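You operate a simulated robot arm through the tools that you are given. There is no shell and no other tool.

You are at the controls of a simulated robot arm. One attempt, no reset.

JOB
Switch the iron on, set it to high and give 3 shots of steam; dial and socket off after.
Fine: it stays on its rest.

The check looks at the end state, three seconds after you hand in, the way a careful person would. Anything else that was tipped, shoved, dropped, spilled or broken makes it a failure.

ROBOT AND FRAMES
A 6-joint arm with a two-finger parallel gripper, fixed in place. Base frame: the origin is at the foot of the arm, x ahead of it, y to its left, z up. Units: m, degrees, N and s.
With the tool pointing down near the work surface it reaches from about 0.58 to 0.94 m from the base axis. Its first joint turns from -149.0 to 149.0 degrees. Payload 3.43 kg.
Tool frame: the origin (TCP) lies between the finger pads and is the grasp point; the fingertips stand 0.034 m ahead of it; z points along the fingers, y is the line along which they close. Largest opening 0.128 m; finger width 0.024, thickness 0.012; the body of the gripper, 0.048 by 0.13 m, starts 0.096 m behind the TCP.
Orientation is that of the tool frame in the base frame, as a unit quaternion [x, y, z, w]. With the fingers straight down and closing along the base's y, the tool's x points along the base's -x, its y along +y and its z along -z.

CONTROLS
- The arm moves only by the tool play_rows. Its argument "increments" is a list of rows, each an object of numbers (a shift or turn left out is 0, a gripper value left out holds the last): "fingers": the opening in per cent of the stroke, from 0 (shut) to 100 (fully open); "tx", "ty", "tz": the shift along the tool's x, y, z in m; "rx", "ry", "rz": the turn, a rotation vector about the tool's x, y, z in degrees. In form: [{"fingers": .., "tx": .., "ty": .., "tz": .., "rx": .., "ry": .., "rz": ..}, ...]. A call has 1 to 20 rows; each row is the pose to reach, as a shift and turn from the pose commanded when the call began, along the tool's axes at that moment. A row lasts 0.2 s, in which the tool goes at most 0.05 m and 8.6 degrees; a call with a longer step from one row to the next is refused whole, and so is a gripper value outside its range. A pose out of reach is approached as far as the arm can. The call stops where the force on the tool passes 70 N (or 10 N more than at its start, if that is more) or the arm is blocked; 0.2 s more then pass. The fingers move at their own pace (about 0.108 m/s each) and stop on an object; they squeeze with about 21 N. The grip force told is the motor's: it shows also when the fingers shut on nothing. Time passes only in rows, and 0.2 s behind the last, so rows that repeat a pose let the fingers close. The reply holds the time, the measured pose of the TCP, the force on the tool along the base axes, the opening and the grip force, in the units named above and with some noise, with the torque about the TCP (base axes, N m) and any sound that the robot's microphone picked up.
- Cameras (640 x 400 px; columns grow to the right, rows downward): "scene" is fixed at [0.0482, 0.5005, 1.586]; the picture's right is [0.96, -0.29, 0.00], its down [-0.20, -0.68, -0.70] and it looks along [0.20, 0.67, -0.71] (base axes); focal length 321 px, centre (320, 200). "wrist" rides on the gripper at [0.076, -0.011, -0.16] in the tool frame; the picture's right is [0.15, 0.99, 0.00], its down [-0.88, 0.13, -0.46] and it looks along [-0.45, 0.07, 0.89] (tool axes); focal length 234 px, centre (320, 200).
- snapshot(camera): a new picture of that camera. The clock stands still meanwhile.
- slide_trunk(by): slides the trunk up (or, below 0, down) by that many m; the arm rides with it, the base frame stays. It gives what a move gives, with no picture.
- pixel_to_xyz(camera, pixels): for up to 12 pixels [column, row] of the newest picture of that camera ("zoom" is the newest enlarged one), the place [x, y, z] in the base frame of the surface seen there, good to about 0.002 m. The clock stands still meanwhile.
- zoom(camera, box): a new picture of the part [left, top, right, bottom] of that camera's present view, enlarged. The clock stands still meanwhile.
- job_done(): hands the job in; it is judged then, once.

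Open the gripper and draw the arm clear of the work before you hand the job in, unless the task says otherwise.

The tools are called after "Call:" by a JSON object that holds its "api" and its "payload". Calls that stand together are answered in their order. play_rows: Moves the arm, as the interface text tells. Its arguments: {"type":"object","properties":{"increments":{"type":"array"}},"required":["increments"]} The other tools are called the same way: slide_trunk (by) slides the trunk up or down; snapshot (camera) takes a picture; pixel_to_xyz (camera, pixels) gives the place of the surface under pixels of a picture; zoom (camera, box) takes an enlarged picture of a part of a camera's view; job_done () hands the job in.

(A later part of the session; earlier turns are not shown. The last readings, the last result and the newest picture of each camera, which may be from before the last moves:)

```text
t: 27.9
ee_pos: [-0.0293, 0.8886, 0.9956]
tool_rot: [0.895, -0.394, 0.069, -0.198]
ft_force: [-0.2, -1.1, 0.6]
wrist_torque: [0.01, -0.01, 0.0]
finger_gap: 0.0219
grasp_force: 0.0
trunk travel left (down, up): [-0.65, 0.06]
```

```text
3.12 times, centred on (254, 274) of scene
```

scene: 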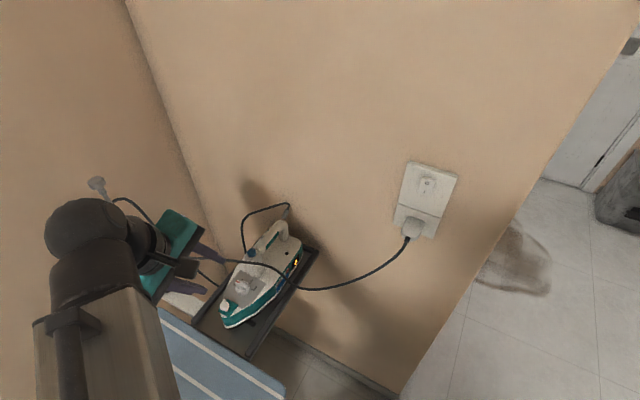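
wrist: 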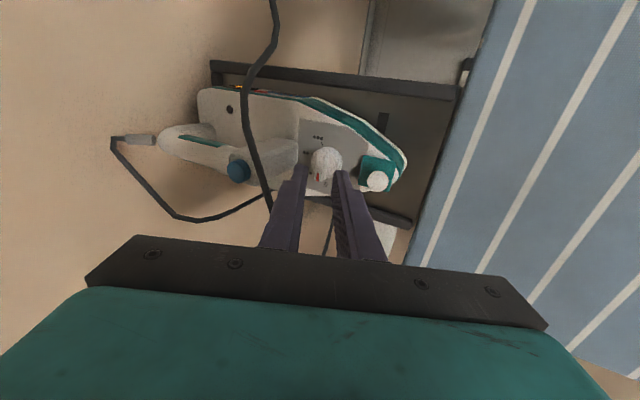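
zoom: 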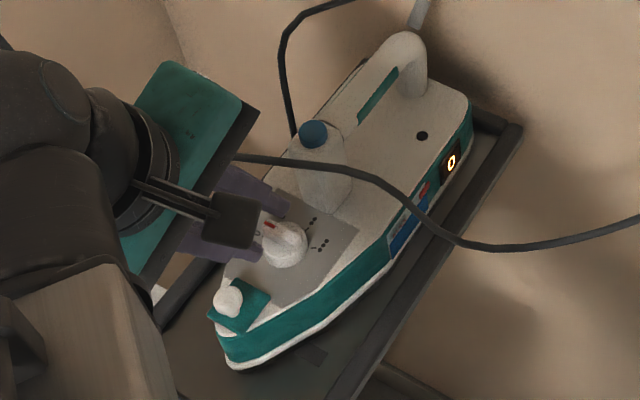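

No contact; fingers straddle the knob at (325,165) in the wrist view. I zoom to check the alignment of the slot with the bar before going in.

Call:
{"api": "zoom", "payload": {"camera": "wrist", "box": [276, 130, 372, 220]}}

```text
4.44 times, centred on (324, 175) of wrist
```

zoom: 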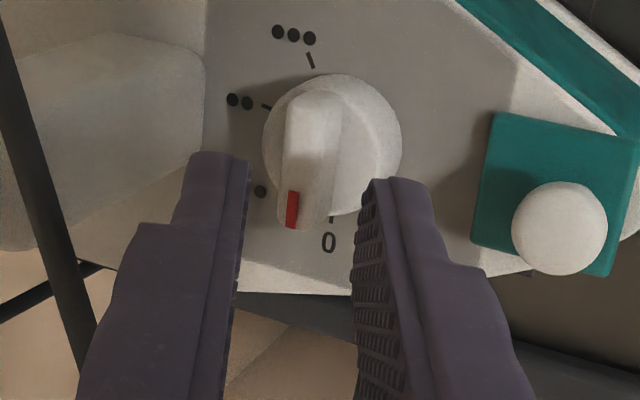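

The slot midline (zoom column ~303) lines up with the bar centre. I descend the last 3 cm slowly, watching the force.

Call:
{"api": "play_rows", "payload": {"increments": [{"tz": 0.01}, {"tz": 0.018}, {"tz": 0.023}, {"tz": 0.026}, {"tz": 0.0285}, {"tz": 0.0285}]}}

Call:
{"api": "zoom", "payload": {"camera": "wrist", "box": [276, 130, 372, 220]}}

Call:
{"api": "zoom", "payload": {"camera": "scene", "box": [215, 240, 287, 312]}}

```text
t: 29.3
ee_pos: [-0.0216, 0.8983, 0.9695]
tool_rot: [0.895, -0.394, 0.069, -0.198]
ft_force: [-0.2, 1.0, -1.0]
wrist_torque: [0.0, -0.01, 0.02]
finger_gap: 0.0219
grasp_force: 0.1
trunk travel left (down, up): [-0.65, 0.06]
```

```text
4.44 times, centred on (324, 175) of wrist
```

zoom: 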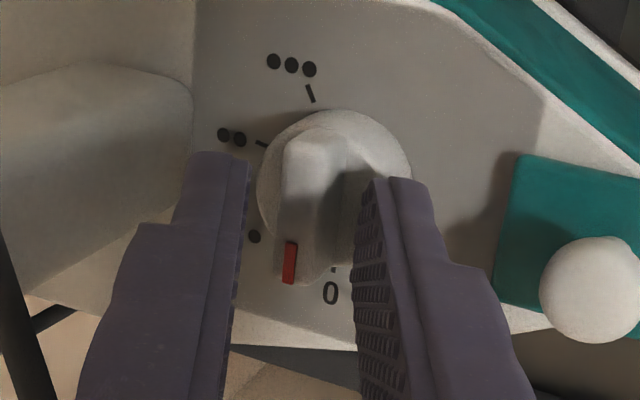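

```text
5.56 times, centred on (251, 276) of scene
```

zoom: 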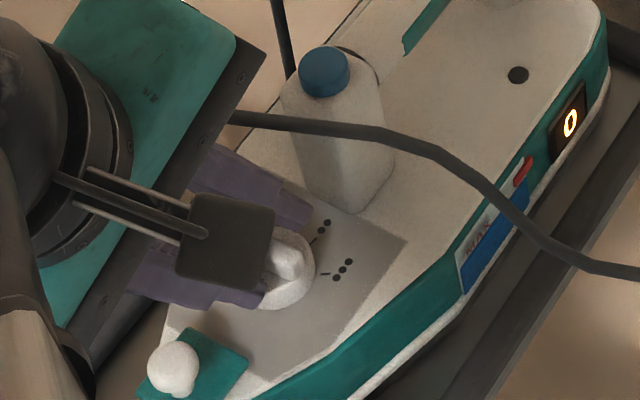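

The bar sits between the fingers with no contact. I go 2 mm deeper and narrow the slot gently to ~15 mm, reading the forces.

Call:
{"api": "play_rows", "payload": {"increments": [{"tz": 0.0022}, {"tz": 0.0022, "fingers": 14}, {"tz": 0.0022, "fingers": 12}, {"tz": 0.0022, "fingers": 12}]}}

Call:
{"api": "zoom", "payload": {"camera": "wrist", "box": [276, 130, 372, 220]}}

```text
t: 30.3
ee_pos: [-0.0204, 0.8961, 0.9673]
tool_rot: [0.895, -0.395, 0.069, -0.198]
ft_force: [-3.5, -2.3, 0.3]
wrist_torque: [-0.11, 0.14, -0.01]
finger_gap: 0.0169
grasp_force: 1.5
trunk travel left (down, up): [-0.65, 0.06]
```

```text
4.44 times, centred on (324, 175) of wrist
```

zoom: 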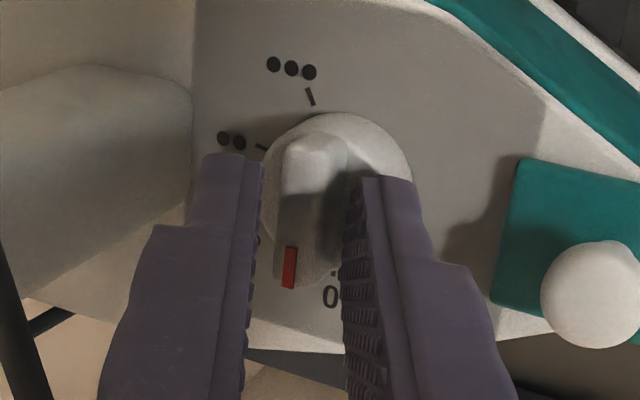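

The nose-side finger touched first (force ≈4 N toward -w, gap 16.9 mm). I reopen slightly, shift 2 mm toward the nose and narrow again.

Call:
{"api": "play_rows", "payload": {"increments": [{"fingers": 16}, {"ty": 0.0018, "tz": -0.0008, "fingers": 16}, {"ty": 0.0018, "tz": -0.0008, "fingers": 12}, {"ty": 0.0018, "tz": -0.0008, "fingers": 12}, {"ty": 0.0018, "tz": -0.0008, "fingers": 12}]}}

Call:
{"api": "zoom", "payload": {"camera": "wrist", "box": [276, 130, 372, 220]}}

```text
t: 31.5
ee_pos: [-0.0217, 0.8965, 0.9684]
tool_rot: [0.895, -0.393, 0.069, -0.198]
ft_force: [0.0, 0.2, -0.2]
wrist_torque: [-0.04, 0.03, -0.02]
finger_gap: 0.0157
grasp_force: 0.0
trunk travel left (down, up): [-0.65, 0.06]
```

```text
4.44 times, centred on (324, 175) of wrist
```

zoom: 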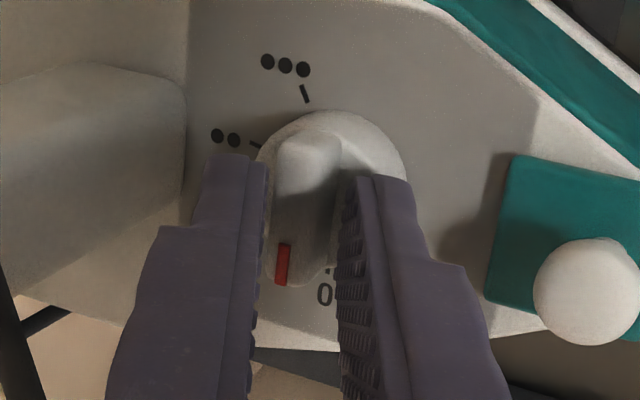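

Centred with no contact (gap 15.7 mm). Now I turn clockwise (+rz) by 48° and check that the knob follows.

Call:
{"api": "play_rows", "payload": {"increments": [{"rz": 6}, {"rz": 12}, {"rz": 18}, {"rz": 24}, {"rz": 30}, {"rz": 36}, {"rz": 42}, {"rz": 48}]}}

Call:
{"api": "zoom", "payload": {"camera": "wrist", "box": [276, 120, 372, 220]}}

Call:
{"api": "zoom", "payload": {"camera": "scene", "box": [215, 240, 287, 312]}}

```text
t: 33.3
ee_pos: [-0.0212, 0.8958, 0.9679]
tool_rot: [-0.657, 0.725, 0.017, 0.209]
ft_force: [0.7, -0.3, 0.7]
wrist_torque: [0.0, 0.01, 0.0]
finger_gap: 0.0152
grasp_force: 0.1
trunk travel left (down, up): [-0.65, 0.06]
```

```text
4.00 times, centred on (324, 170) of wrist
```

zoom: 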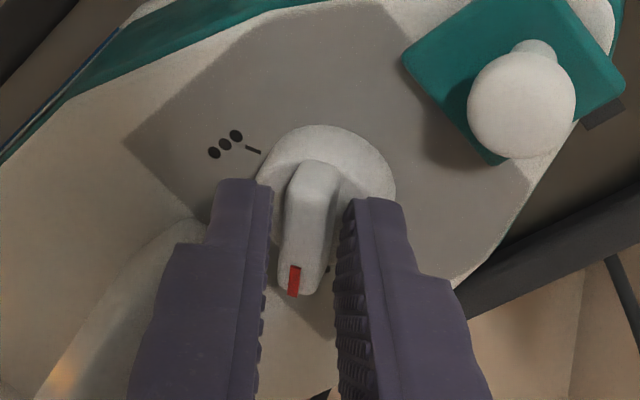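

```text
5.56 times, centred on (251, 276) of scene
```

zoom: 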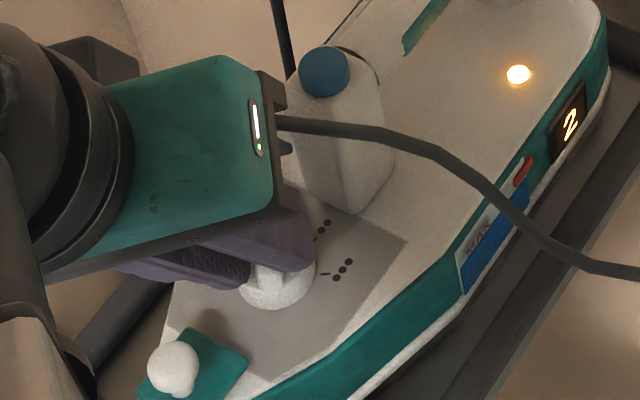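

The knob follows, the rear lamp lit orange and the display changed. I zoom in on the display to read it.

Call:
{"api": "zoom", "payload": {"camera": "scene", "box": [260, 240, 300, 280]}}

```text
10.00 times, centred on (280, 260) of scene
```

zoom: 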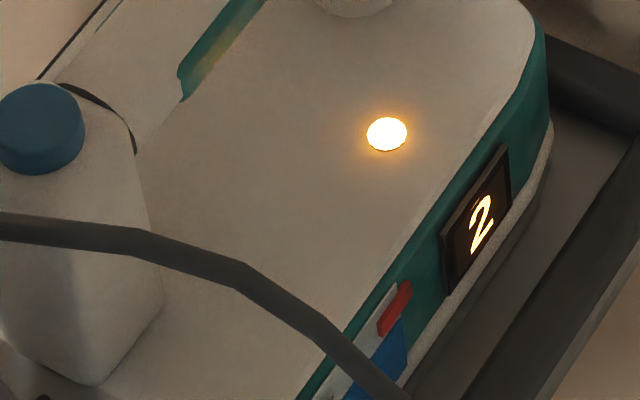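

Display reads "2" with the lamp lit. I measure where the pointer actually is in the wrist view.

Call:
{"api": "zoom", "payload": {"camera": "wrist", "box": [276, 120, 372, 220]}}

Call:
{"api": "pixel_to_xyz", "payload": {"camera": "zoom", "pixels": [[293, 280], [318, 170], [302, 230], [252, 149], [225, 145], [325, 140], [380, 180], [328, 268], [290, 260], [310, 200]]}}

```text
4.00 times, centred on (324, 170) of wrist
```

zoom: 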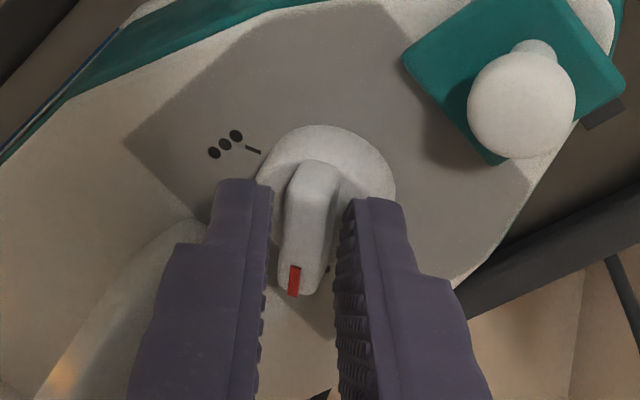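

```text
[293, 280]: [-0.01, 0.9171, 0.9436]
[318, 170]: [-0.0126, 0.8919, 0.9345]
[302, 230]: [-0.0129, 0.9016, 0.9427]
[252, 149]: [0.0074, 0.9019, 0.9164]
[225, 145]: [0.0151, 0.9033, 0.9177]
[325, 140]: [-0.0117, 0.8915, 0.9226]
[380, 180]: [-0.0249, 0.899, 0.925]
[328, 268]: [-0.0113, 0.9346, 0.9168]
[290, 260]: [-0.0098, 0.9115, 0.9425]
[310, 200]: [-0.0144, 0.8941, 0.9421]
```

The pointer is at ≈80°, at/just past the • mark. I continue clockwise toward •••, another 84°, then check.

Call:
{"api": "play_rows", "payload": {"increments": [{"rz": 6}, {"rz": 12}, {"rz": 18}, {"rz": 24}, {"rz": 30}, {"rz": 36}, {"rz": 42}, {"rz": 48}, {"rz": 54}, {"rz": 60}, {"rz": 66}, {"rz": 72}, {"rz": 78}, {"rz": 84}]}}

Call:
{"api": "zoom", "payload": {"camera": "wrist", "box": [276, 120, 372, 220]}}

Call:
{"api": "zoom", "payload": {"camera": "scene", "box": [215, 230, 307, 312]}}

```text
t: 36.3
ee_pos: [-0.02, 0.8963, 0.9688]
tool_rot: [-0.003, 0.978, 0.152, 0.143]
ft_force: [-2.3, 1.9, 3.7]
wrist_torque: [0.17, -0.03, 0.06]
finger_gap: 0.0174
grasp_force: 2.0
trunk travel left (down, up): [-0.65, 0.06]
```

```text
4.00 times, centred on (324, 170) of wrist
```

zoom: 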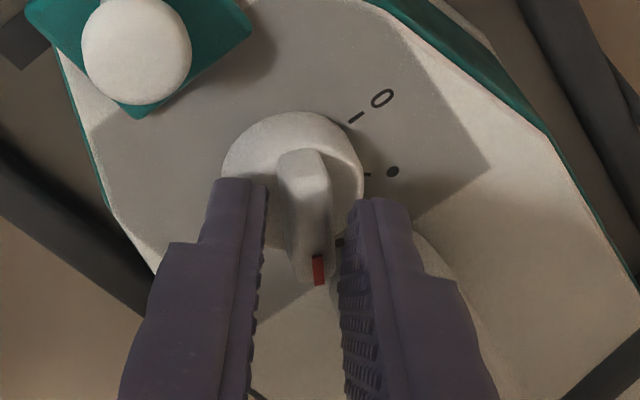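

```text
4.88 times, centred on (261, 271) of scene
```

zoom: 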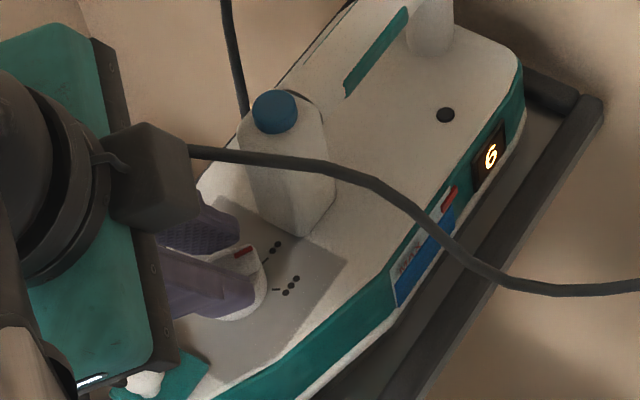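

The lamp has gone out and the display reads "6"; the tool is at 178° with light finger contact. I measure the pointer's angle.

Call:
{"api": "zoom", "payload": {"camera": "wrist", "box": [276, 120, 372, 220]}}

Call:
{"api": "pixel_to_xyz", "payload": {"camera": "zoom", "pixels": [[319, 278], [317, 262], [300, 160], [308, 210], [355, 117], [381, 98], [392, 171], [368, 174], [340, 243], [270, 140], [345, 150], [297, 240]]}}

Call:
{"api": "zoom", "payload": {"camera": "scene", "box": [240, 270, 280, 305]}}

```text
4.00 times, centred on (324, 170) of wrist
```

zoom: 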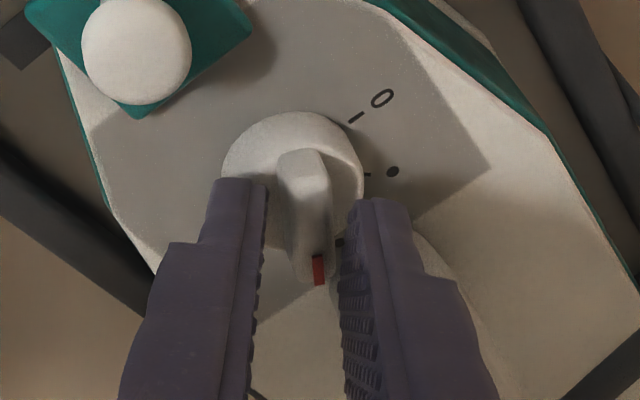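

```text
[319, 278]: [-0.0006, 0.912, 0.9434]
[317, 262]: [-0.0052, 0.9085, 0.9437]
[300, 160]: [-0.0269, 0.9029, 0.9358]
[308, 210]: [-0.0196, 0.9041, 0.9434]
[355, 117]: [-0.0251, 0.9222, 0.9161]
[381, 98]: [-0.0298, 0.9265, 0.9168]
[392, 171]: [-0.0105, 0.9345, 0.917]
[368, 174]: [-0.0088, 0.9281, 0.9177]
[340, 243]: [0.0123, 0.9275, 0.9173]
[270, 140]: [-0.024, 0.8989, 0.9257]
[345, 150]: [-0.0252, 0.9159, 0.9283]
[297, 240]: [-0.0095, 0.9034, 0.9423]
```

```text
11.43 times, centred on (260, 288) of scene
```

zoom: 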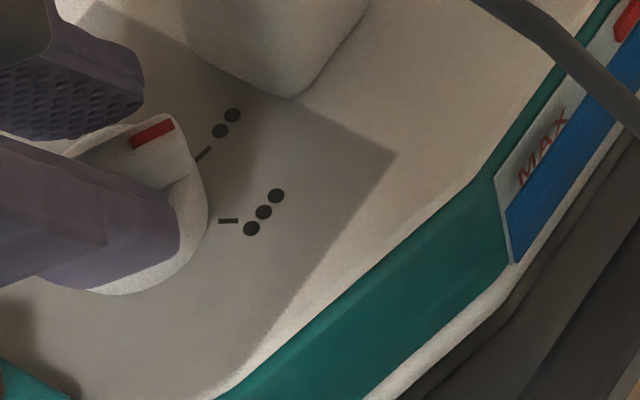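

Pointer is at ≈22° (between •• and •••), lagging the fingers by slack. I tighten the slot slightly and turn on another 18°, then look.

Call:
{"api": "play_rows", "payload": {"increments": [{"fingers": 11, "rz": 3}, {"rz": 6, "fingers": 10}, {"rz": 9}, {"rz": 12}, {"rz": 15}, {"rz": 18}]}}

Call:
{"api": "zoom", "payload": {"camera": "scene", "box": [240, 270, 280, 305]}}

Call:
{"api": "zoom", "payload": {"camera": "wrist", "box": [276, 120, 372, 220]}}

```text
t: 37.7
ee_pos: [-0.0204, 0.8955, 0.9681]
tool_rot: [0.15, 0.966, 0.172, 0.119]
ft_force: [-0.1, 3.2, 1.4]
wrist_torque: [0.09, -0.11, 0.08]
finger_gap: 0.0152
grasp_force: 2.1
trunk travel left (down, up): [-0.65, 0.06]
```

```text
11.43 times, centred on (260, 288) of scene
```

zoom: 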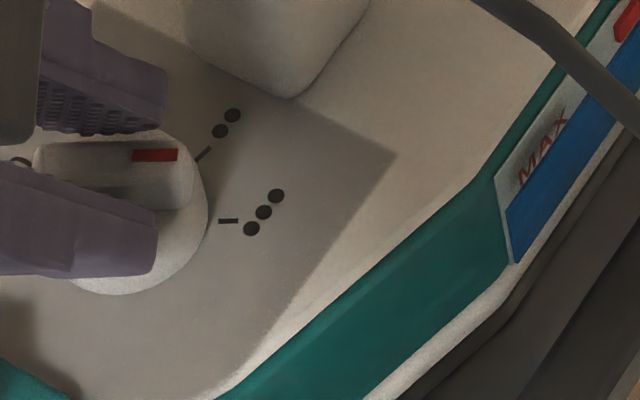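

```text
4.00 times, centred on (324, 170) of wrist
```

zoom: 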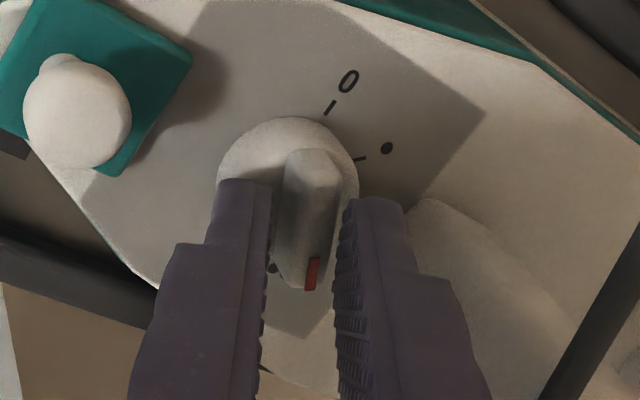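

In the scene zoom the bar now lies parallel to the ••• tick. I measure the pointer's angle and read the display.

Call:
{"api": "pixel_to_xyz", "payload": {"camera": "zoom", "pixels": [[312, 275], [310, 165], [311, 220], [330, 106], [348, 82], [387, 149], [361, 158], [272, 268], [296, 255], [325, 255]]}}

Call:
{"api": "zoom", "payload": {"camera": "scene", "box": [225, 235, 305, 305]}}

Call:
{"api": "pixel_to_xyz", "payload": {"camera": "zoom", "pixels": [[250, 255], [210, 260], [270, 265], [235, 285], [312, 290]]}}

```text
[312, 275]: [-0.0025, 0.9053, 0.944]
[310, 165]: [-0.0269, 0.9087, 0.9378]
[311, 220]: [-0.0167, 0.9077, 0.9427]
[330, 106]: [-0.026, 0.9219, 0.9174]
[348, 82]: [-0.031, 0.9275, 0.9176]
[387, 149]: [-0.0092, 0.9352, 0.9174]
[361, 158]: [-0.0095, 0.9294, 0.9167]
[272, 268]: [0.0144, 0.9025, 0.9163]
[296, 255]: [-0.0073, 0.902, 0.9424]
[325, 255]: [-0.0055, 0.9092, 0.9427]
```

```text
5.71 times, centred on (265, 270) of scene
```

zoom: 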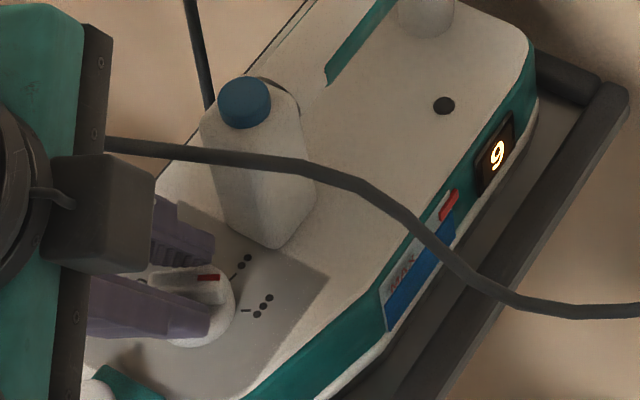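

```text
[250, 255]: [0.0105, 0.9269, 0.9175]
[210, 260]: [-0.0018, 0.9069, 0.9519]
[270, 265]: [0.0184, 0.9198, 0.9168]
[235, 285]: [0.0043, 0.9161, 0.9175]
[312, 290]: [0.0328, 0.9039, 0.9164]
```

The pointer measures ≈-8°, on the ••• mark, and the display reads "9". I wait a second without moving to learn whether the display is a setting or a rising temperature.

Call:
{"api": "play_rows", "payload": {"increments": [{"rz": 0}, {"rz": 0}, {"rz": 0}, {"rz": 0}, {"rz": 0}]}}

Call:
{"api": "zoom", "payload": {"camera": "scene", "box": [225, 235, 305, 305]}}

```text
t: 38.9
ee_pos: [-0.0202, 0.8956, 0.9678]
tool_rot: [0.149, 0.967, 0.173, 0.117]
ft_force: [0.9, 3.6, 0.6]
wrist_torque: [0.11, -0.06, 0.02]
finger_gap: 0.0145
grasp_force: 1.2
trunk travel left (down, up): [-0.65, 0.06]
```

```text
5.71 times, centred on (265, 270) of scene
```

zoom: 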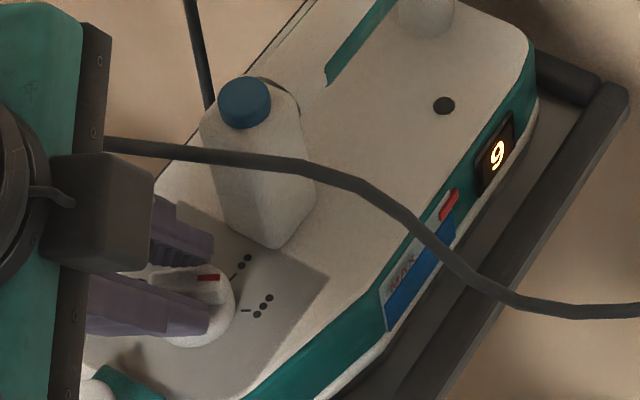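

Display steady at 9 with the lamp off (hot at the ••• setting). I open the slot slightly and withdraw along the tool axis.

Call:
{"api": "play_rows", "payload": {"increments": [{"fingers": 16}, {"fingers": 16}, {"tz": -0.01}, {"tz": -0.03}, {"tz": -0.06}, {"tz": -0.1}, {"tz": -0.1}]}}

Call:
{"api": "snapshot", "payload": {"camera": "wrist"}}

Call:
{"api": "zoom", "payload": {"camera": "scene", "box": [225, 225, 305, 305]}}

```text
t: 40.5
ee_pos: [-0.0476, 0.866, 1.0601]
tool_rot: [0.149, 0.967, 0.172, 0.118]
ft_force: [0.6, -0.3, -0.2]
wrist_torque: [-0.01, 0.03, -0.03]
finger_gap: 0.0204
grasp_force: 0.1
trunk travel left (down, up): [-0.65, 0.06]
```

```text
taken
```

wrist: 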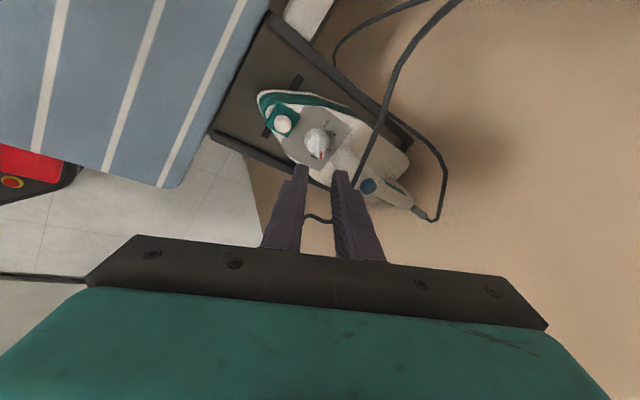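

```text
5.00 times, centred on (265, 265) of scene
```

zoom: 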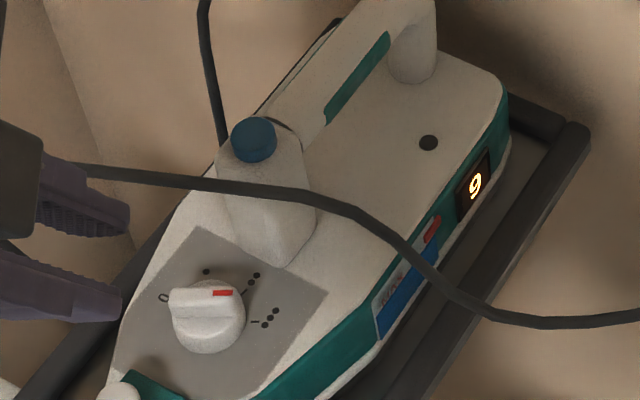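

The dial is released and the gripper is clear. I verify the pointer's angle from the scene and measure the blue button.

Call:
{"api": "zoom", "payload": {"camera": "scene", "box": [235, 265, 277, 300]}}

Call:
{"api": "pixel_to_xyz", "payload": {"camera": "zoom", "pixels": [[194, 195], [90, 200], [145, 198], [268, 278], [309, 268]]}}

Call:
{"api": "zoom", "payload": {"camera": "scene", "box": [235, 235, 277, 270]}}

Call:
{"api": "pixel_to_xyz", "payload": {"camera": "zoom", "pixels": [[196, 187], [150, 185], [240, 187], [196, 155], [196, 215], [196, 240], [180, 262], [250, 255], [170, 170], [225, 205], [300, 180], [330, 330]]}}

```text
11.43 times, centred on (256, 282) of scene
```

zoom: 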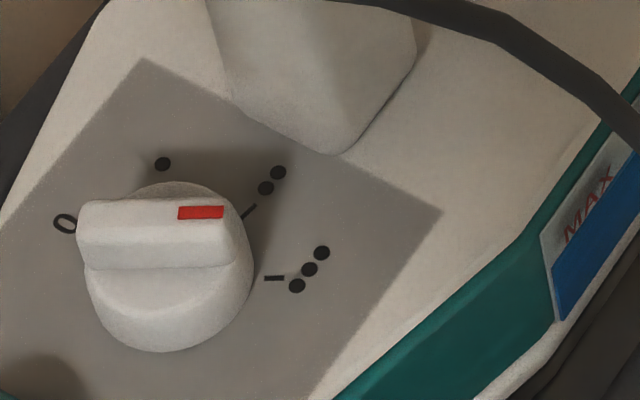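

```text
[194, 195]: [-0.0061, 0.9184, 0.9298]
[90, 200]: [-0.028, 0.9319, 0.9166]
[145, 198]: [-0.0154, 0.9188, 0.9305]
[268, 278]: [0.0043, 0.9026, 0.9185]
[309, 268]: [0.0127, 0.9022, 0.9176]
```

```text
11.43 times, centred on (256, 252) of scene
```

zoom: 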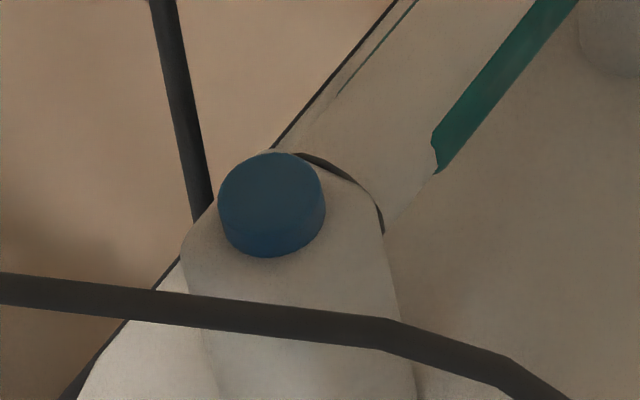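

```text
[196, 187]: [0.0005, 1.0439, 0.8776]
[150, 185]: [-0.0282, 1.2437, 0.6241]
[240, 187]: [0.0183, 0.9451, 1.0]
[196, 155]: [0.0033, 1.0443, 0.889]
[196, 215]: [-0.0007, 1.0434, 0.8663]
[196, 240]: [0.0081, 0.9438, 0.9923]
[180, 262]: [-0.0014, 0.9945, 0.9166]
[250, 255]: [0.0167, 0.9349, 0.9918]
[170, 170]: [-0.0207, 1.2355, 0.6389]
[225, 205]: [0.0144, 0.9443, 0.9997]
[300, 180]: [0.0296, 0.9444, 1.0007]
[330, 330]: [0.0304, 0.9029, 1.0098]
```

The bar is exactly parallel to the ••• tick, so the dial is on high and the iron hasn't shifted. The button's top is level at z≈1.000; I measure its centre and rim.

Call:
{"api": "zoom", "payload": {"camera": "scene", "box": [235, 235, 277, 270]}}

Call:
{"api": "pixel_to_xyz", "payload": {"camera": "zoom", "pixels": [[271, 195], [222, 200], [321, 195], [271, 157], [271, 230], [271, 250], [310, 230], [350, 200], [300, 280], [230, 315], [380, 335], [470, 360]]}}

Call:
{"api": "zoom", "payload": {"camera": "wrist", "box": [330, 150, 426, 220]}}

Call:
{"api": "pixel_to_xyz", "payload": {"camera": "wrist", "pixels": [[369, 186], [363, 183], [373, 190], [370, 150], [380, 120], [395, 80], [410, 50], [357, 178], [437, 215], [440, 150]]}}

```text
11.43 times, centred on (256, 252) of scene
```

zoom: 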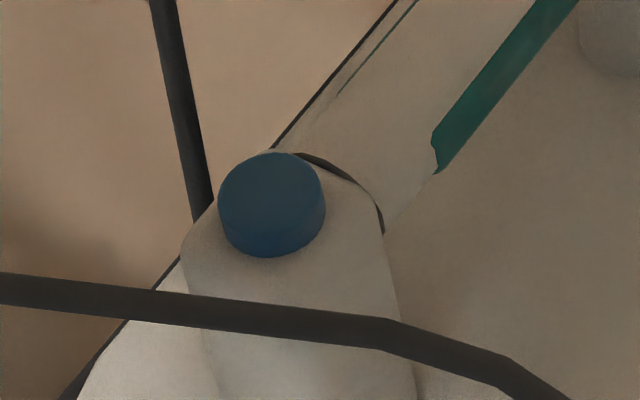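

```text
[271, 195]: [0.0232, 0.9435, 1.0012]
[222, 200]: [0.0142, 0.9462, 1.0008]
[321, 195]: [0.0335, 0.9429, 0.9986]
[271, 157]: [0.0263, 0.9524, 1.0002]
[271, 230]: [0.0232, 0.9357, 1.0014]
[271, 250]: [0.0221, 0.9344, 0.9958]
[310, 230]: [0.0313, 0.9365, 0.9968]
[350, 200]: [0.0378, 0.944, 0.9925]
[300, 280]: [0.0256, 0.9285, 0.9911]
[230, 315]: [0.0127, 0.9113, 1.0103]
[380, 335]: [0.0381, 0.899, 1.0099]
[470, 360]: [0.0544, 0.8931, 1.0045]
```

```text
5.71 times, centred on (378, 185) of wrist
```

zoom: 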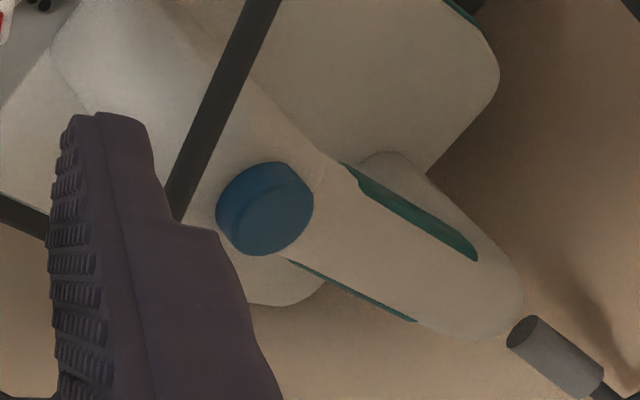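

```text
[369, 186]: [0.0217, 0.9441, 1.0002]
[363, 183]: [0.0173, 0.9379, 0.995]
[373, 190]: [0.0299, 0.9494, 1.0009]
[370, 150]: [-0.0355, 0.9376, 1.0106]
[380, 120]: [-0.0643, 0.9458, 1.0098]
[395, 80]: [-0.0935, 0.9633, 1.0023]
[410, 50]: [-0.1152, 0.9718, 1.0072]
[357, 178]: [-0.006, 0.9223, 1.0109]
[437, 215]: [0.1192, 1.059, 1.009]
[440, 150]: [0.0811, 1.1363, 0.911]
```

Button centre ≈(0.024, 0.944), top z≈1.001; the cord passes 34 mm nose-side of it at z≈1.01. I close the fingers, rise over the cord, reduce tilt to 10° and hover 5 cm above the button.

Call:
{"api": "play_rows", "payload": {"increments": [{"fingers": 0, "tx": -0.0053, "ty": 0.011, "tz": -0.0275, "rx": 2, "ry": 1}, {"tx": -0.0106, "ty": 0.0221, "tz": -0.0549, "rx": 5, "ry": 2.6}, {"tx": -0.0236, "ty": 0.0504, "tz": -0.041, "rx": 8, "ry": 4.1}, {"tx": -0.0366, "ty": 0.0786, "tz": -0.0272, "rx": 10.5, "ry": 5.4}, {"tx": -0.0496, "ty": 0.1069, "tz": -0.0133, "rx": 12.46, "ry": 6.45}, {"tx": -0.0433, "ty": 0.0938, "tz": 0.0193, "rx": 12.46, "ry": 6.45}, {"tx": -0.0433, "ty": 0.0938, "tz": 0.0193, "rx": 12.46, "ry": 6.45}]}}

Call:
{"api": "snapshot", "payload": {"camera": "wrist"}}

Call:
{"api": "snapshot", "payload": {"camera": "scene"}}

```text
t: 42.1
ee_pos: [0.0219, 0.9159, 1.0801]
tool_rot: [0.152, 0.984, 0.076, 0.047]
ft_force: [0.2, -0.3, 0.1]
wrist_torque: [0.01, 0.02, 0.01]
finger_gap: 0.0003
grasp_force: 21.0
out of reach, approached as far as the arm can: row 4, 5, 6, 7
trunk travel left (down, up): [-0.65, 0.06]
```

```text
taken
```

wrist: 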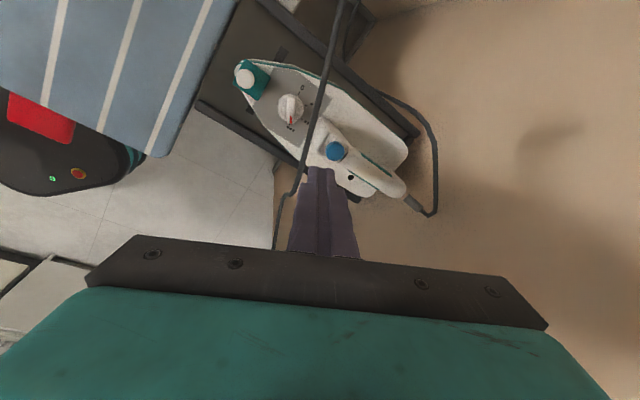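

```text
taken
```

scene: 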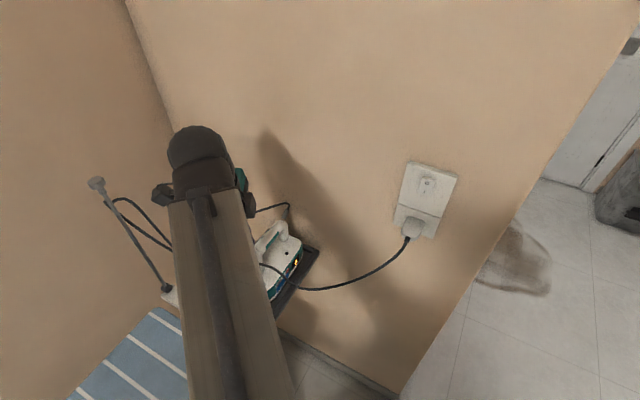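

The arm is at its reach limit (r≈0.916 instead of 0.945). I measure the forearm's slope to decide whether raising or lowering the trunk helps.

Call:
{"api": "pixel_to_xyz", "payload": {"camera": "scene", "pixels": [[205, 150], [200, 210], [215, 260], [225, 300], [235, 350], [245, 395], [190, 250], [195, 330], [240, 260], [270, 360]]}}

```text
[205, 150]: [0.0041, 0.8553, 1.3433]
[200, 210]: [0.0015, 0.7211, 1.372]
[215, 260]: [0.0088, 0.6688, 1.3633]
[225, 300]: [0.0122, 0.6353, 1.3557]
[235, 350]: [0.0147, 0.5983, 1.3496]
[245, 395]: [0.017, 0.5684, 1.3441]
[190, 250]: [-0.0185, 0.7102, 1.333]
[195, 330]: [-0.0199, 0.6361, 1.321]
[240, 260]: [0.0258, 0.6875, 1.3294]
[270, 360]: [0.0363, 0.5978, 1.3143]
```

The forearm still rises 11°, so the arm is nearly stretched; a larger tilt (~21°) buys reach. I tilt about 10.5° more and move the tip over the button, still 5 cm above.

Call:
{"api": "play_rows", "payload": {"increments": [{"fingers": 0, "rx": -4.6, "ry": -2.4, "tx": 0.002, "ty": 0.006, "tz": 0.0004}, {"rx": -9.31, "ry": -4.81, "rz": -0.15, "tx": 0.005, "ty": 0.014, "tz": 0.001}, {"rx": -9.31, "ry": -4.81, "rz": -0.15, "tx": 0.0082, "ty": 0.0237, "tz": 0.0016}, {"rx": -9.31, "ry": -4.81, "rz": -0.15, "tx": 0.0082, "ty": 0.0237, "tz": 0.0016}]}}

```text
t: 43.1
ee_pos: [0.021, 0.9406, 1.0814]
tool_rot: [0.149, 0.972, 0.148, 0.101]
ft_force: [0.3, 0.5, 0.0]
wrist_torque: [-0.01, 0.0, 0.04]
finger_gap: 0.0
grasp_force: 21.2
trunk travel left (down, up): [-0.65, 0.06]
```

Reached exactly. Now I turn the closed fingers 27° so their edge is square to the tilt direction, and check the view.

Call:
{"api": "play_rows", "payload": {"increments": [{"rz": 7}, {"rz": 14}, {"rz": 21}, {"rz": 27}, {"rz": 27}]}}

Call:
{"api": "snapshot", "payload": {"camera": "wrist"}}

Call:
{"api": "zoom", "payload": {"camera": "wrist", "box": [270, 100, 400, 200]}}

```text
t: 44.3
ee_pos: [0.0215, 0.9419, 1.0816]
tool_rot: [0.372, 0.911, 0.167, 0.062]
ft_force: [-0.1, 0.1, 0.2]
wrist_torque: [0.04, -0.04, 0.01]
finger_gap: 0.0
grasp_force: 20.6
trunk travel left (down, up): [-0.65, 0.06]
```

```text
taken
```

wrist: 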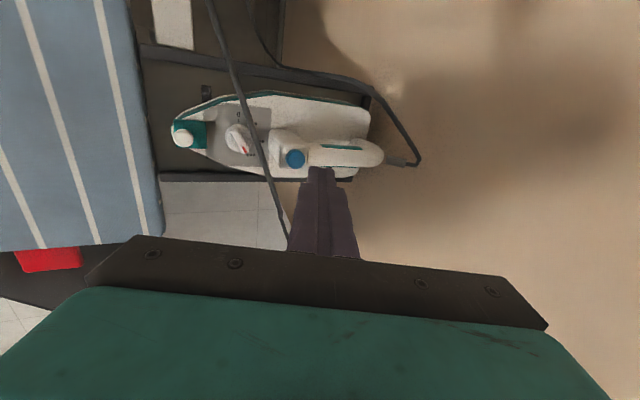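

```text
4.00 times, centred on (335, 150) of wrist
```

zoom: 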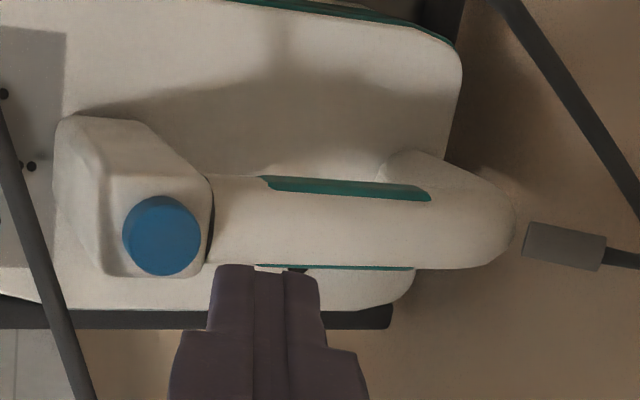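

The fingertip's lower edge is centred over the button at 4.5 cm height. I descend straight down to just above it, then press in 1–1.5 mm steps.

Call:
{"api": "play_rows", "payload": {"increments": [{"tx": -0.0002, "ty": -0.007, "tz": 0.0187}, {"tx": -0.0004, "ty": -0.0126, "tz": 0.0337}, {"tx": -0.0005, "ty": -0.0145, "tz": 0.0389}, {"tx": -0.0005, "ty": -0.0154, "tz": 0.0412}, {"tx": -0.0005, "ty": -0.0159, "tz": 0.0426}]}}

Call:
{"api": "zoom", "payload": {"camera": "wrist", "box": [270, 120, 370, 200]}}

Call:
{"api": "snapshot", "payload": {"camera": "scene"}}

```text
t: 45.5
ee_pos: [0.0222, 0.9421, 1.0356]
tool_rot: [0.372, 0.911, 0.167, 0.063]
ft_force: [0.5, 0.6, -1.0]
wrist_torque: [0.03, 0.02, 0.04]
finger_gap: 0.0
grasp_force: 21.0
trunk travel left (down, up): [-0.65, 0.06]
```

```text
5.00 times, centred on (320, 160) of wrist
```

zoom: 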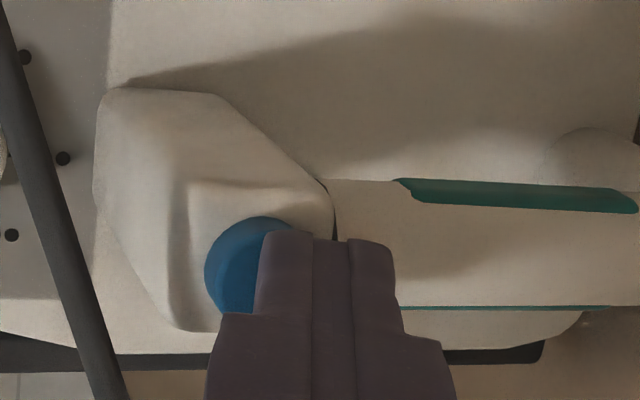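

```text
taken
```

scene: 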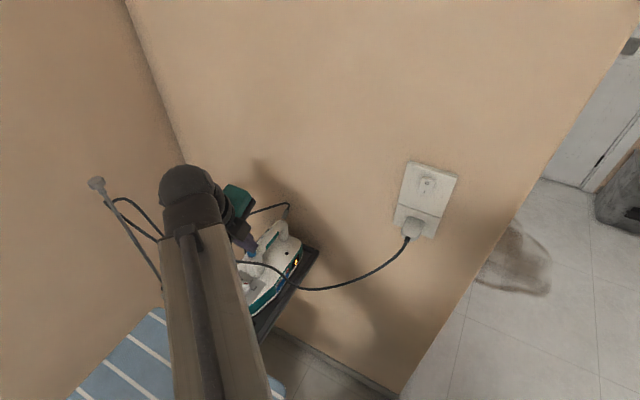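

Just touching height with almost no force; the fingertip covers the button (zoom 285,275). I press 2 mm and read force and sound.

Call:
{"api": "play_rows", "payload": {"increments": [{"ty": -0.0004, "tz": 0.0009}, {"ty": -0.0007, "tz": 0.0019}]}}

```text
t: 46.1
ee_pos: [0.0222, 0.9409, 1.0337]
tool_rot: [0.372, 0.911, 0.167, 0.062]
ft_force: [-0.4, -0.3, 1.1]
wrist_torque: [0.0, 0.01, 0.05]
finger_gap: 0.0
grasp_force: 21.4
trunk travel left (down, up): [-0.65, 0.06]
```

Force still only ~1 N. I continue down another 2 mm.

Call:
{"api": "play_rows", "payload": {"increments": [{"ty": -0.0004, "tz": 0.0009}, {"ty": -0.0007, "tz": 0.0019}]}}

Call:
{"api": "zoom", "payload": {"camera": "wrist", "box": [270, 120, 370, 200]}}

Call:
{"api": "zoom", "payload": {"camera": "scene", "box": [225, 215, 325, 295]}}

```text
t: 46.7
ee_pos: [0.0209, 0.9401, 1.0319]
tool_rot: [0.372, 0.911, 0.168, 0.063]
ft_force: [1.1, 2.0, 2.8]
wrist_torque: [0.06, -0.03, -0.01]
finger_gap: 0.0
grasp_force: 20.6
trunk travel left (down, up): [-0.65, 0.06]
heard: click
```

```text
5.00 times, centred on (320, 160) of wrist
```

zoom: 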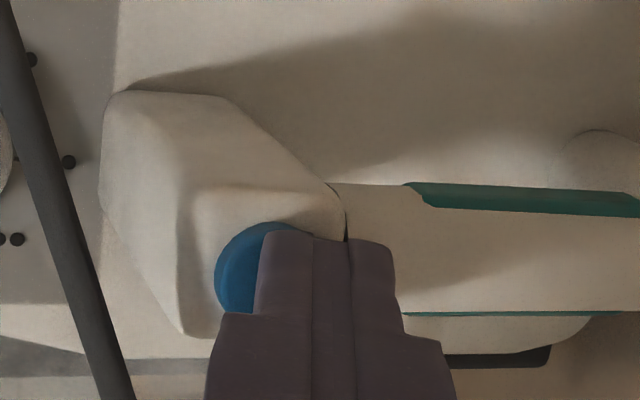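

```text
5.00 times, centred on (275, 255) of scene
```

zoom: 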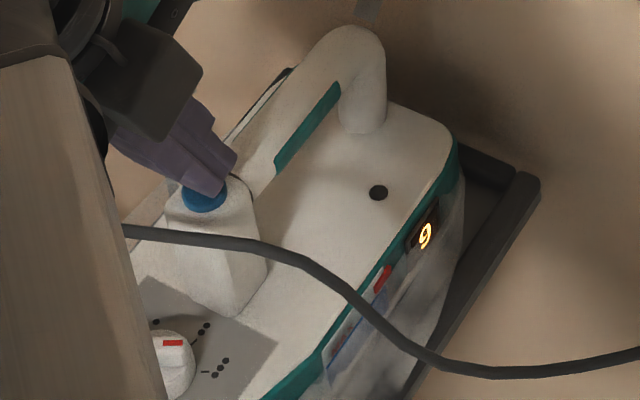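

A click was heard and steam is visible along the iron's side (zoom 400,320): shot one. I release by rising 6 mm and wait.

Call:
{"api": "play_rows", "payload": {"increments": [{"ty": 0.0011, "tz": -0.0028}, {"ty": 0.0021, "tz": -0.0056}, {"ty": 0.0021, "tz": -0.0056}, {"ty": 0.0021, "tz": -0.0056}, {"ty": 0.0021, "tz": -0.0056}]}}

Call:
{"api": "zoom", "payload": {"camera": "scene", "box": [225, 215, 325, 295]}}

Call:
{"api": "zoom", "payload": {"camera": "wrist", "box": [270, 120, 370, 200]}}

```text
t: 47.9
ee_pos: [0.0215, 0.9414, 1.0374]
tool_rot: [0.371, 0.911, 0.168, 0.063]
ft_force: [-0.3, 0.9, -0.1]
wrist_torque: [0.01, -0.01, 0.0]
finger_gap: 0.0
grasp_force: 20.8
trunk travel left (down, up): [-0.65, 0.06]
```

```text
5.00 times, centred on (275, 255) of scene
```

zoom: 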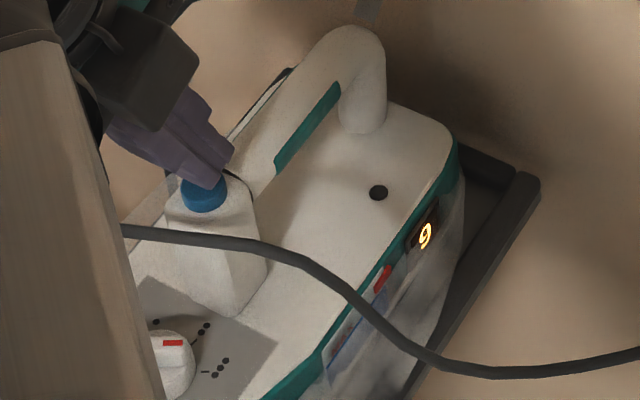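

```text
5.00 times, centred on (320, 160) of wrist
```

zoom: 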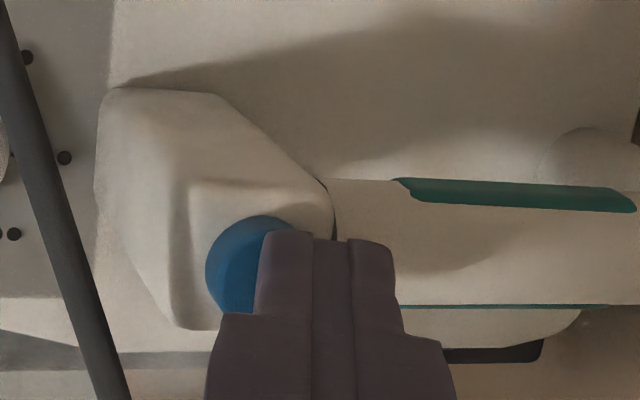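

Released (no force) and the puff is still showing. I wait about 2 s for it to end so the next shot is distinct.

Call:
{"api": "play_rows", "payload": {"increments": [{"rz": 0}, {"rz": 0}, {"rz": 0}, {"rz": 0}, {"rz": 0}, {"rz": 0}, {"rz": 0}, {"rz": 0}]}}

Call:
{"api": "zoom", "payload": {"camera": "scene", "box": [225, 215, 325, 295]}}

```text
t: 49.7
ee_pos: [0.0205, 0.9421, 1.0371]
tool_rot: [0.371, 0.911, 0.169, 0.062]
ft_force: [-0.8, 0.2, -0.3]
wrist_torque: [0.02, 0.0, -0.04]
finger_gap: 0.0
grasp_force: 21.1
trunk travel left (down, up): [-0.65, 0.06]
```

```text
5.00 times, centred on (275, 255) of scene
```

zoom: 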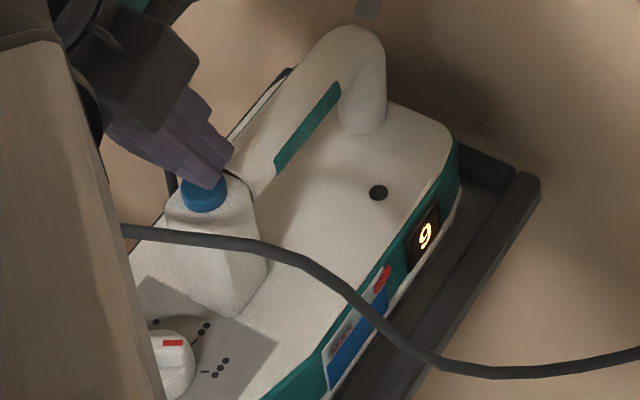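

The puff has ended, display still 9, lamp off. Second press: down 6 mm to the same depth, then listen.

Call:
{"api": "play_rows", "payload": {"increments": [{"ty": -0.001, "tz": 0.0028}, {"ty": -0.0021, "tz": 0.0056}]}}

Call:
{"api": "zoom", "payload": {"camera": "scene", "box": [225, 215, 325, 295]}}

```text
t: 50.3
ee_pos: [0.0214, 0.9418, 1.0317]
tool_rot: [0.372, 0.911, 0.167, 0.063]
ft_force: [1.5, 1.0, 3.0]
wrist_torque: [0.0, -0.08, -0.01]
finger_gap: 0.0001
grasp_force: 21.0
trunk travel left (down, up): [-0.65, 0.06]
heard: click
```

```text
5.00 times, centred on (275, 255) of scene
```

zoom: 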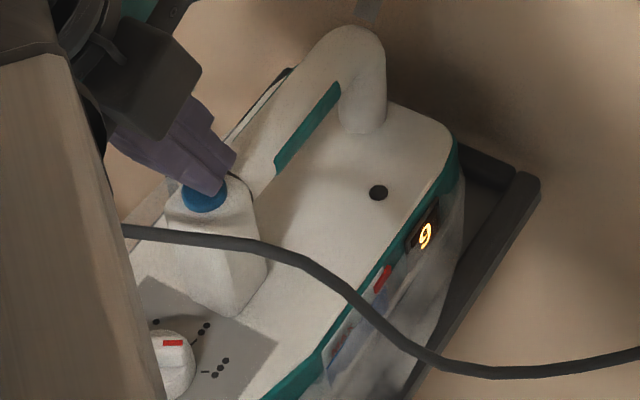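

Second click with steam visible. I release and wait for this puff to end.

Call:
{"api": "play_rows", "payload": {"increments": [{"ty": 0.001, "tz": -0.0028}, {"ty": 0.0021, "tz": -0.0056}, {"ty": 0.0021, "tz": -0.0056}, {"ty": 0.0021, "tz": -0.0056}, {"ty": 0.0021, "tz": -0.0056}, {"ty": 0.0021, "tz": -0.0056}, {"ty": 0.0021, "tz": -0.0056}, {"ty": 0.0021, "tz": -0.0056}, {"ty": 0.0021, "tz": -0.0056}, {"ty": 0.0021, "tz": -0.0056}, {"ty": 0.0021, "tz": -0.0056}, {"ty": 0.0021, "tz": -0.0056}, {"ty": 0.0021, "tz": -0.0056}, {"ty": 0.0021, "tz": -0.0056}]}}

Call:
{"api": "zoom", "payload": {"camera": "scene", "box": [225, 215, 325, 295]}}

```text
t: 53.3
ee_pos: [0.0204, 0.9405, 1.0373]
tool_rot: [0.371, 0.911, 0.168, 0.062]
ft_force: [-0.6, -0.1, -0.5]
wrist_torque: [0.0, 0.01, 0.0]
finger_gap: 0.0
grasp_force: 21.3
trunk travel left (down, up): [-0.65, 0.06]
```

```text
5.00 times, centred on (275, 255) of scene
```

zoom: 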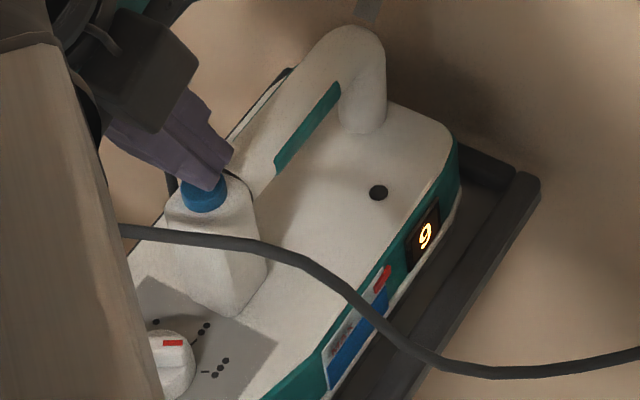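

The puff has cleared, display 9, lamp off. Third press, same depth.

Call:
{"api": "play_rows", "payload": {"increments": [{"ty": -0.001, "tz": 0.0028}, {"ty": -0.0021, "tz": 0.0056}]}}

Call:
{"api": "zoom", "payload": {"camera": "scene", "box": [225, 215, 325, 295]}}

```text
t: 53.9
ee_pos: [0.0206, 0.9417, 1.0316]
tool_rot: [0.372, 0.911, 0.167, 0.062]
ft_force: [-0.7, -0.6, 2.6]
wrist_torque: [-0.05, 0.0, -0.06]
finger_gap: 0.0002
grasp_force: 21.0
trunk travel left (down, up): [-0.65, 0.06]
heard: click
```

```text
5.00 times, centred on (275, 255) of scene
```

zoom: 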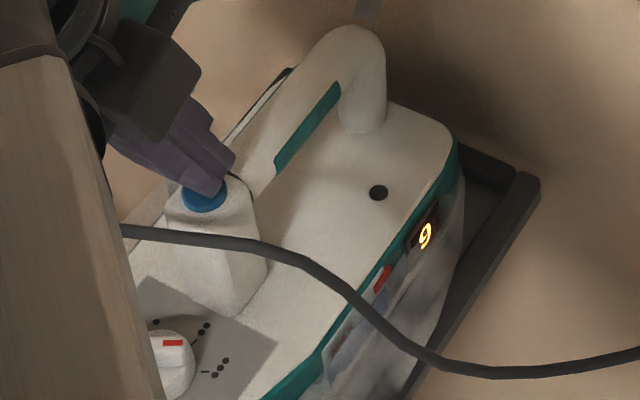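

Third click with steam: all three shots given. I release and rise straight up 9 cm, clear of the cord.

Call:
{"api": "play_rows", "payload": {"increments": [{"tx": 0.0001, "ty": 0.0035, "tz": -0.0094}, {"tx": 0.0005, "ty": 0.0158, "tz": -0.0421}, {"tx": 0.001, "ty": 0.0315, "tz": -0.0843}, {"tx": 0.001, "ty": 0.0315, "tz": -0.0843}]}}

Call:
{"api": "zoom", "payload": {"camera": "scene", "box": [225, 215, 325, 295]}}

```text
t: 54.9
ee_pos: [0.0223, 0.9379, 1.1199]
tool_rot: [0.37, 0.911, 0.167, 0.062]
ft_force: [0.4, 0.4, 0.7]
wrist_torque: [-0.01, -0.01, -0.01]
finger_gap: 0.0
grasp_force: 20.9
trunk travel left (down, up): [-0.65, 0.06]
```

```text
5.00 times, centred on (275, 255) of scene
```

zoom: 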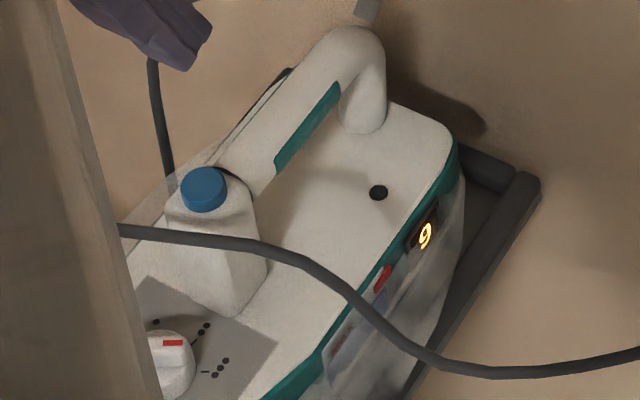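

Clear of the button. I go back over the cord to the hover pose on the dial's nose side and restore the 24° tilt.

Call:
{"api": "play_rows", "payload": {"increments": [{"tx": 0.0013, "ty": -0.0368, "tz": -0.0105, "rx": -1}, {"tx": 0.0027, "ty": -0.0743, "tz": -0.0191, "rx": -2}, {"tx": 0.0038, "ty": -0.1188, "tz": -0.0091, "rx": -3.5}, {"tx": 0.0038, "ty": -0.1188, "tz": -0.0091, "rx": -3.5, "fingers": 19}, {"tx": 0.0038, "ty": -0.1188, "tz": -0.0091, "rx": -3.5, "fingers": 19}]}}

Call:
{"api": "play_rows", "payload": {"increments": [{"rz": -8}, {"rz": -16}, {"rz": -24}, {"rz": -32}, {"rz": -36}, {"rz": -36}]}}

Call:
{"api": "snapshot", "payload": {"camera": "wrist"}}

Call:
{"api": "zoom", "payload": {"camera": "scene", "box": [235, 265, 277, 300]}}

```text
t: 56.1
ee_pos: [-0.0609, 0.865, 1.0892]
tool_rot: [0.371, 0.905, 0.195, 0.074]
ft_force: [-0.1, -0.4, -0.7]
wrist_torque: [0.02, 0.02, -0.03]
finger_gap: 0.0244
grasp_force: 0.0
trunk travel left (down, up): [-0.65, 0.06]
```

```text
t: 57.5
ee_pos: [-0.0611, 0.8632, 1.0878]
tool_rot: [0.07, 0.976, 0.163, 0.13]
ft_force: [0.4, -0.5, 1.0]
wrist_torque: [-0.01, -0.01, 0.01]
finger_gap: 0.0243
grasp_force: 0.0
trunk travel left (down, up): [-0.65, 0.06]
```

```text
taken
```

wrist: 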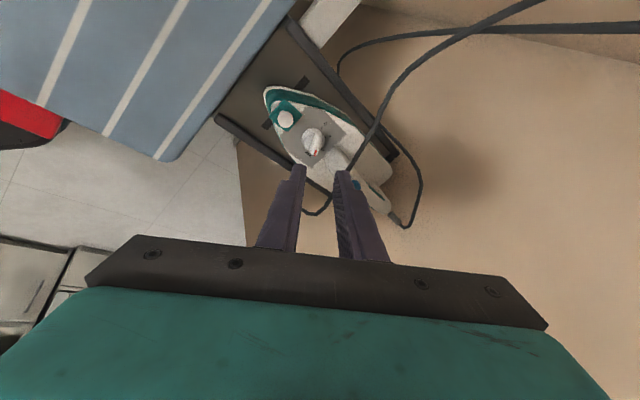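

```text
11.43 times, centred on (256, 282) of scene
```

zoom: 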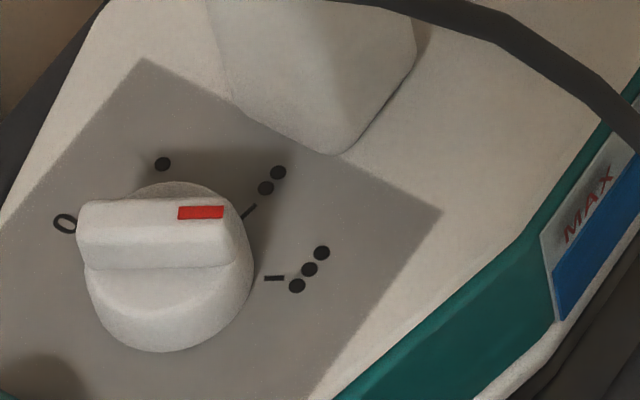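

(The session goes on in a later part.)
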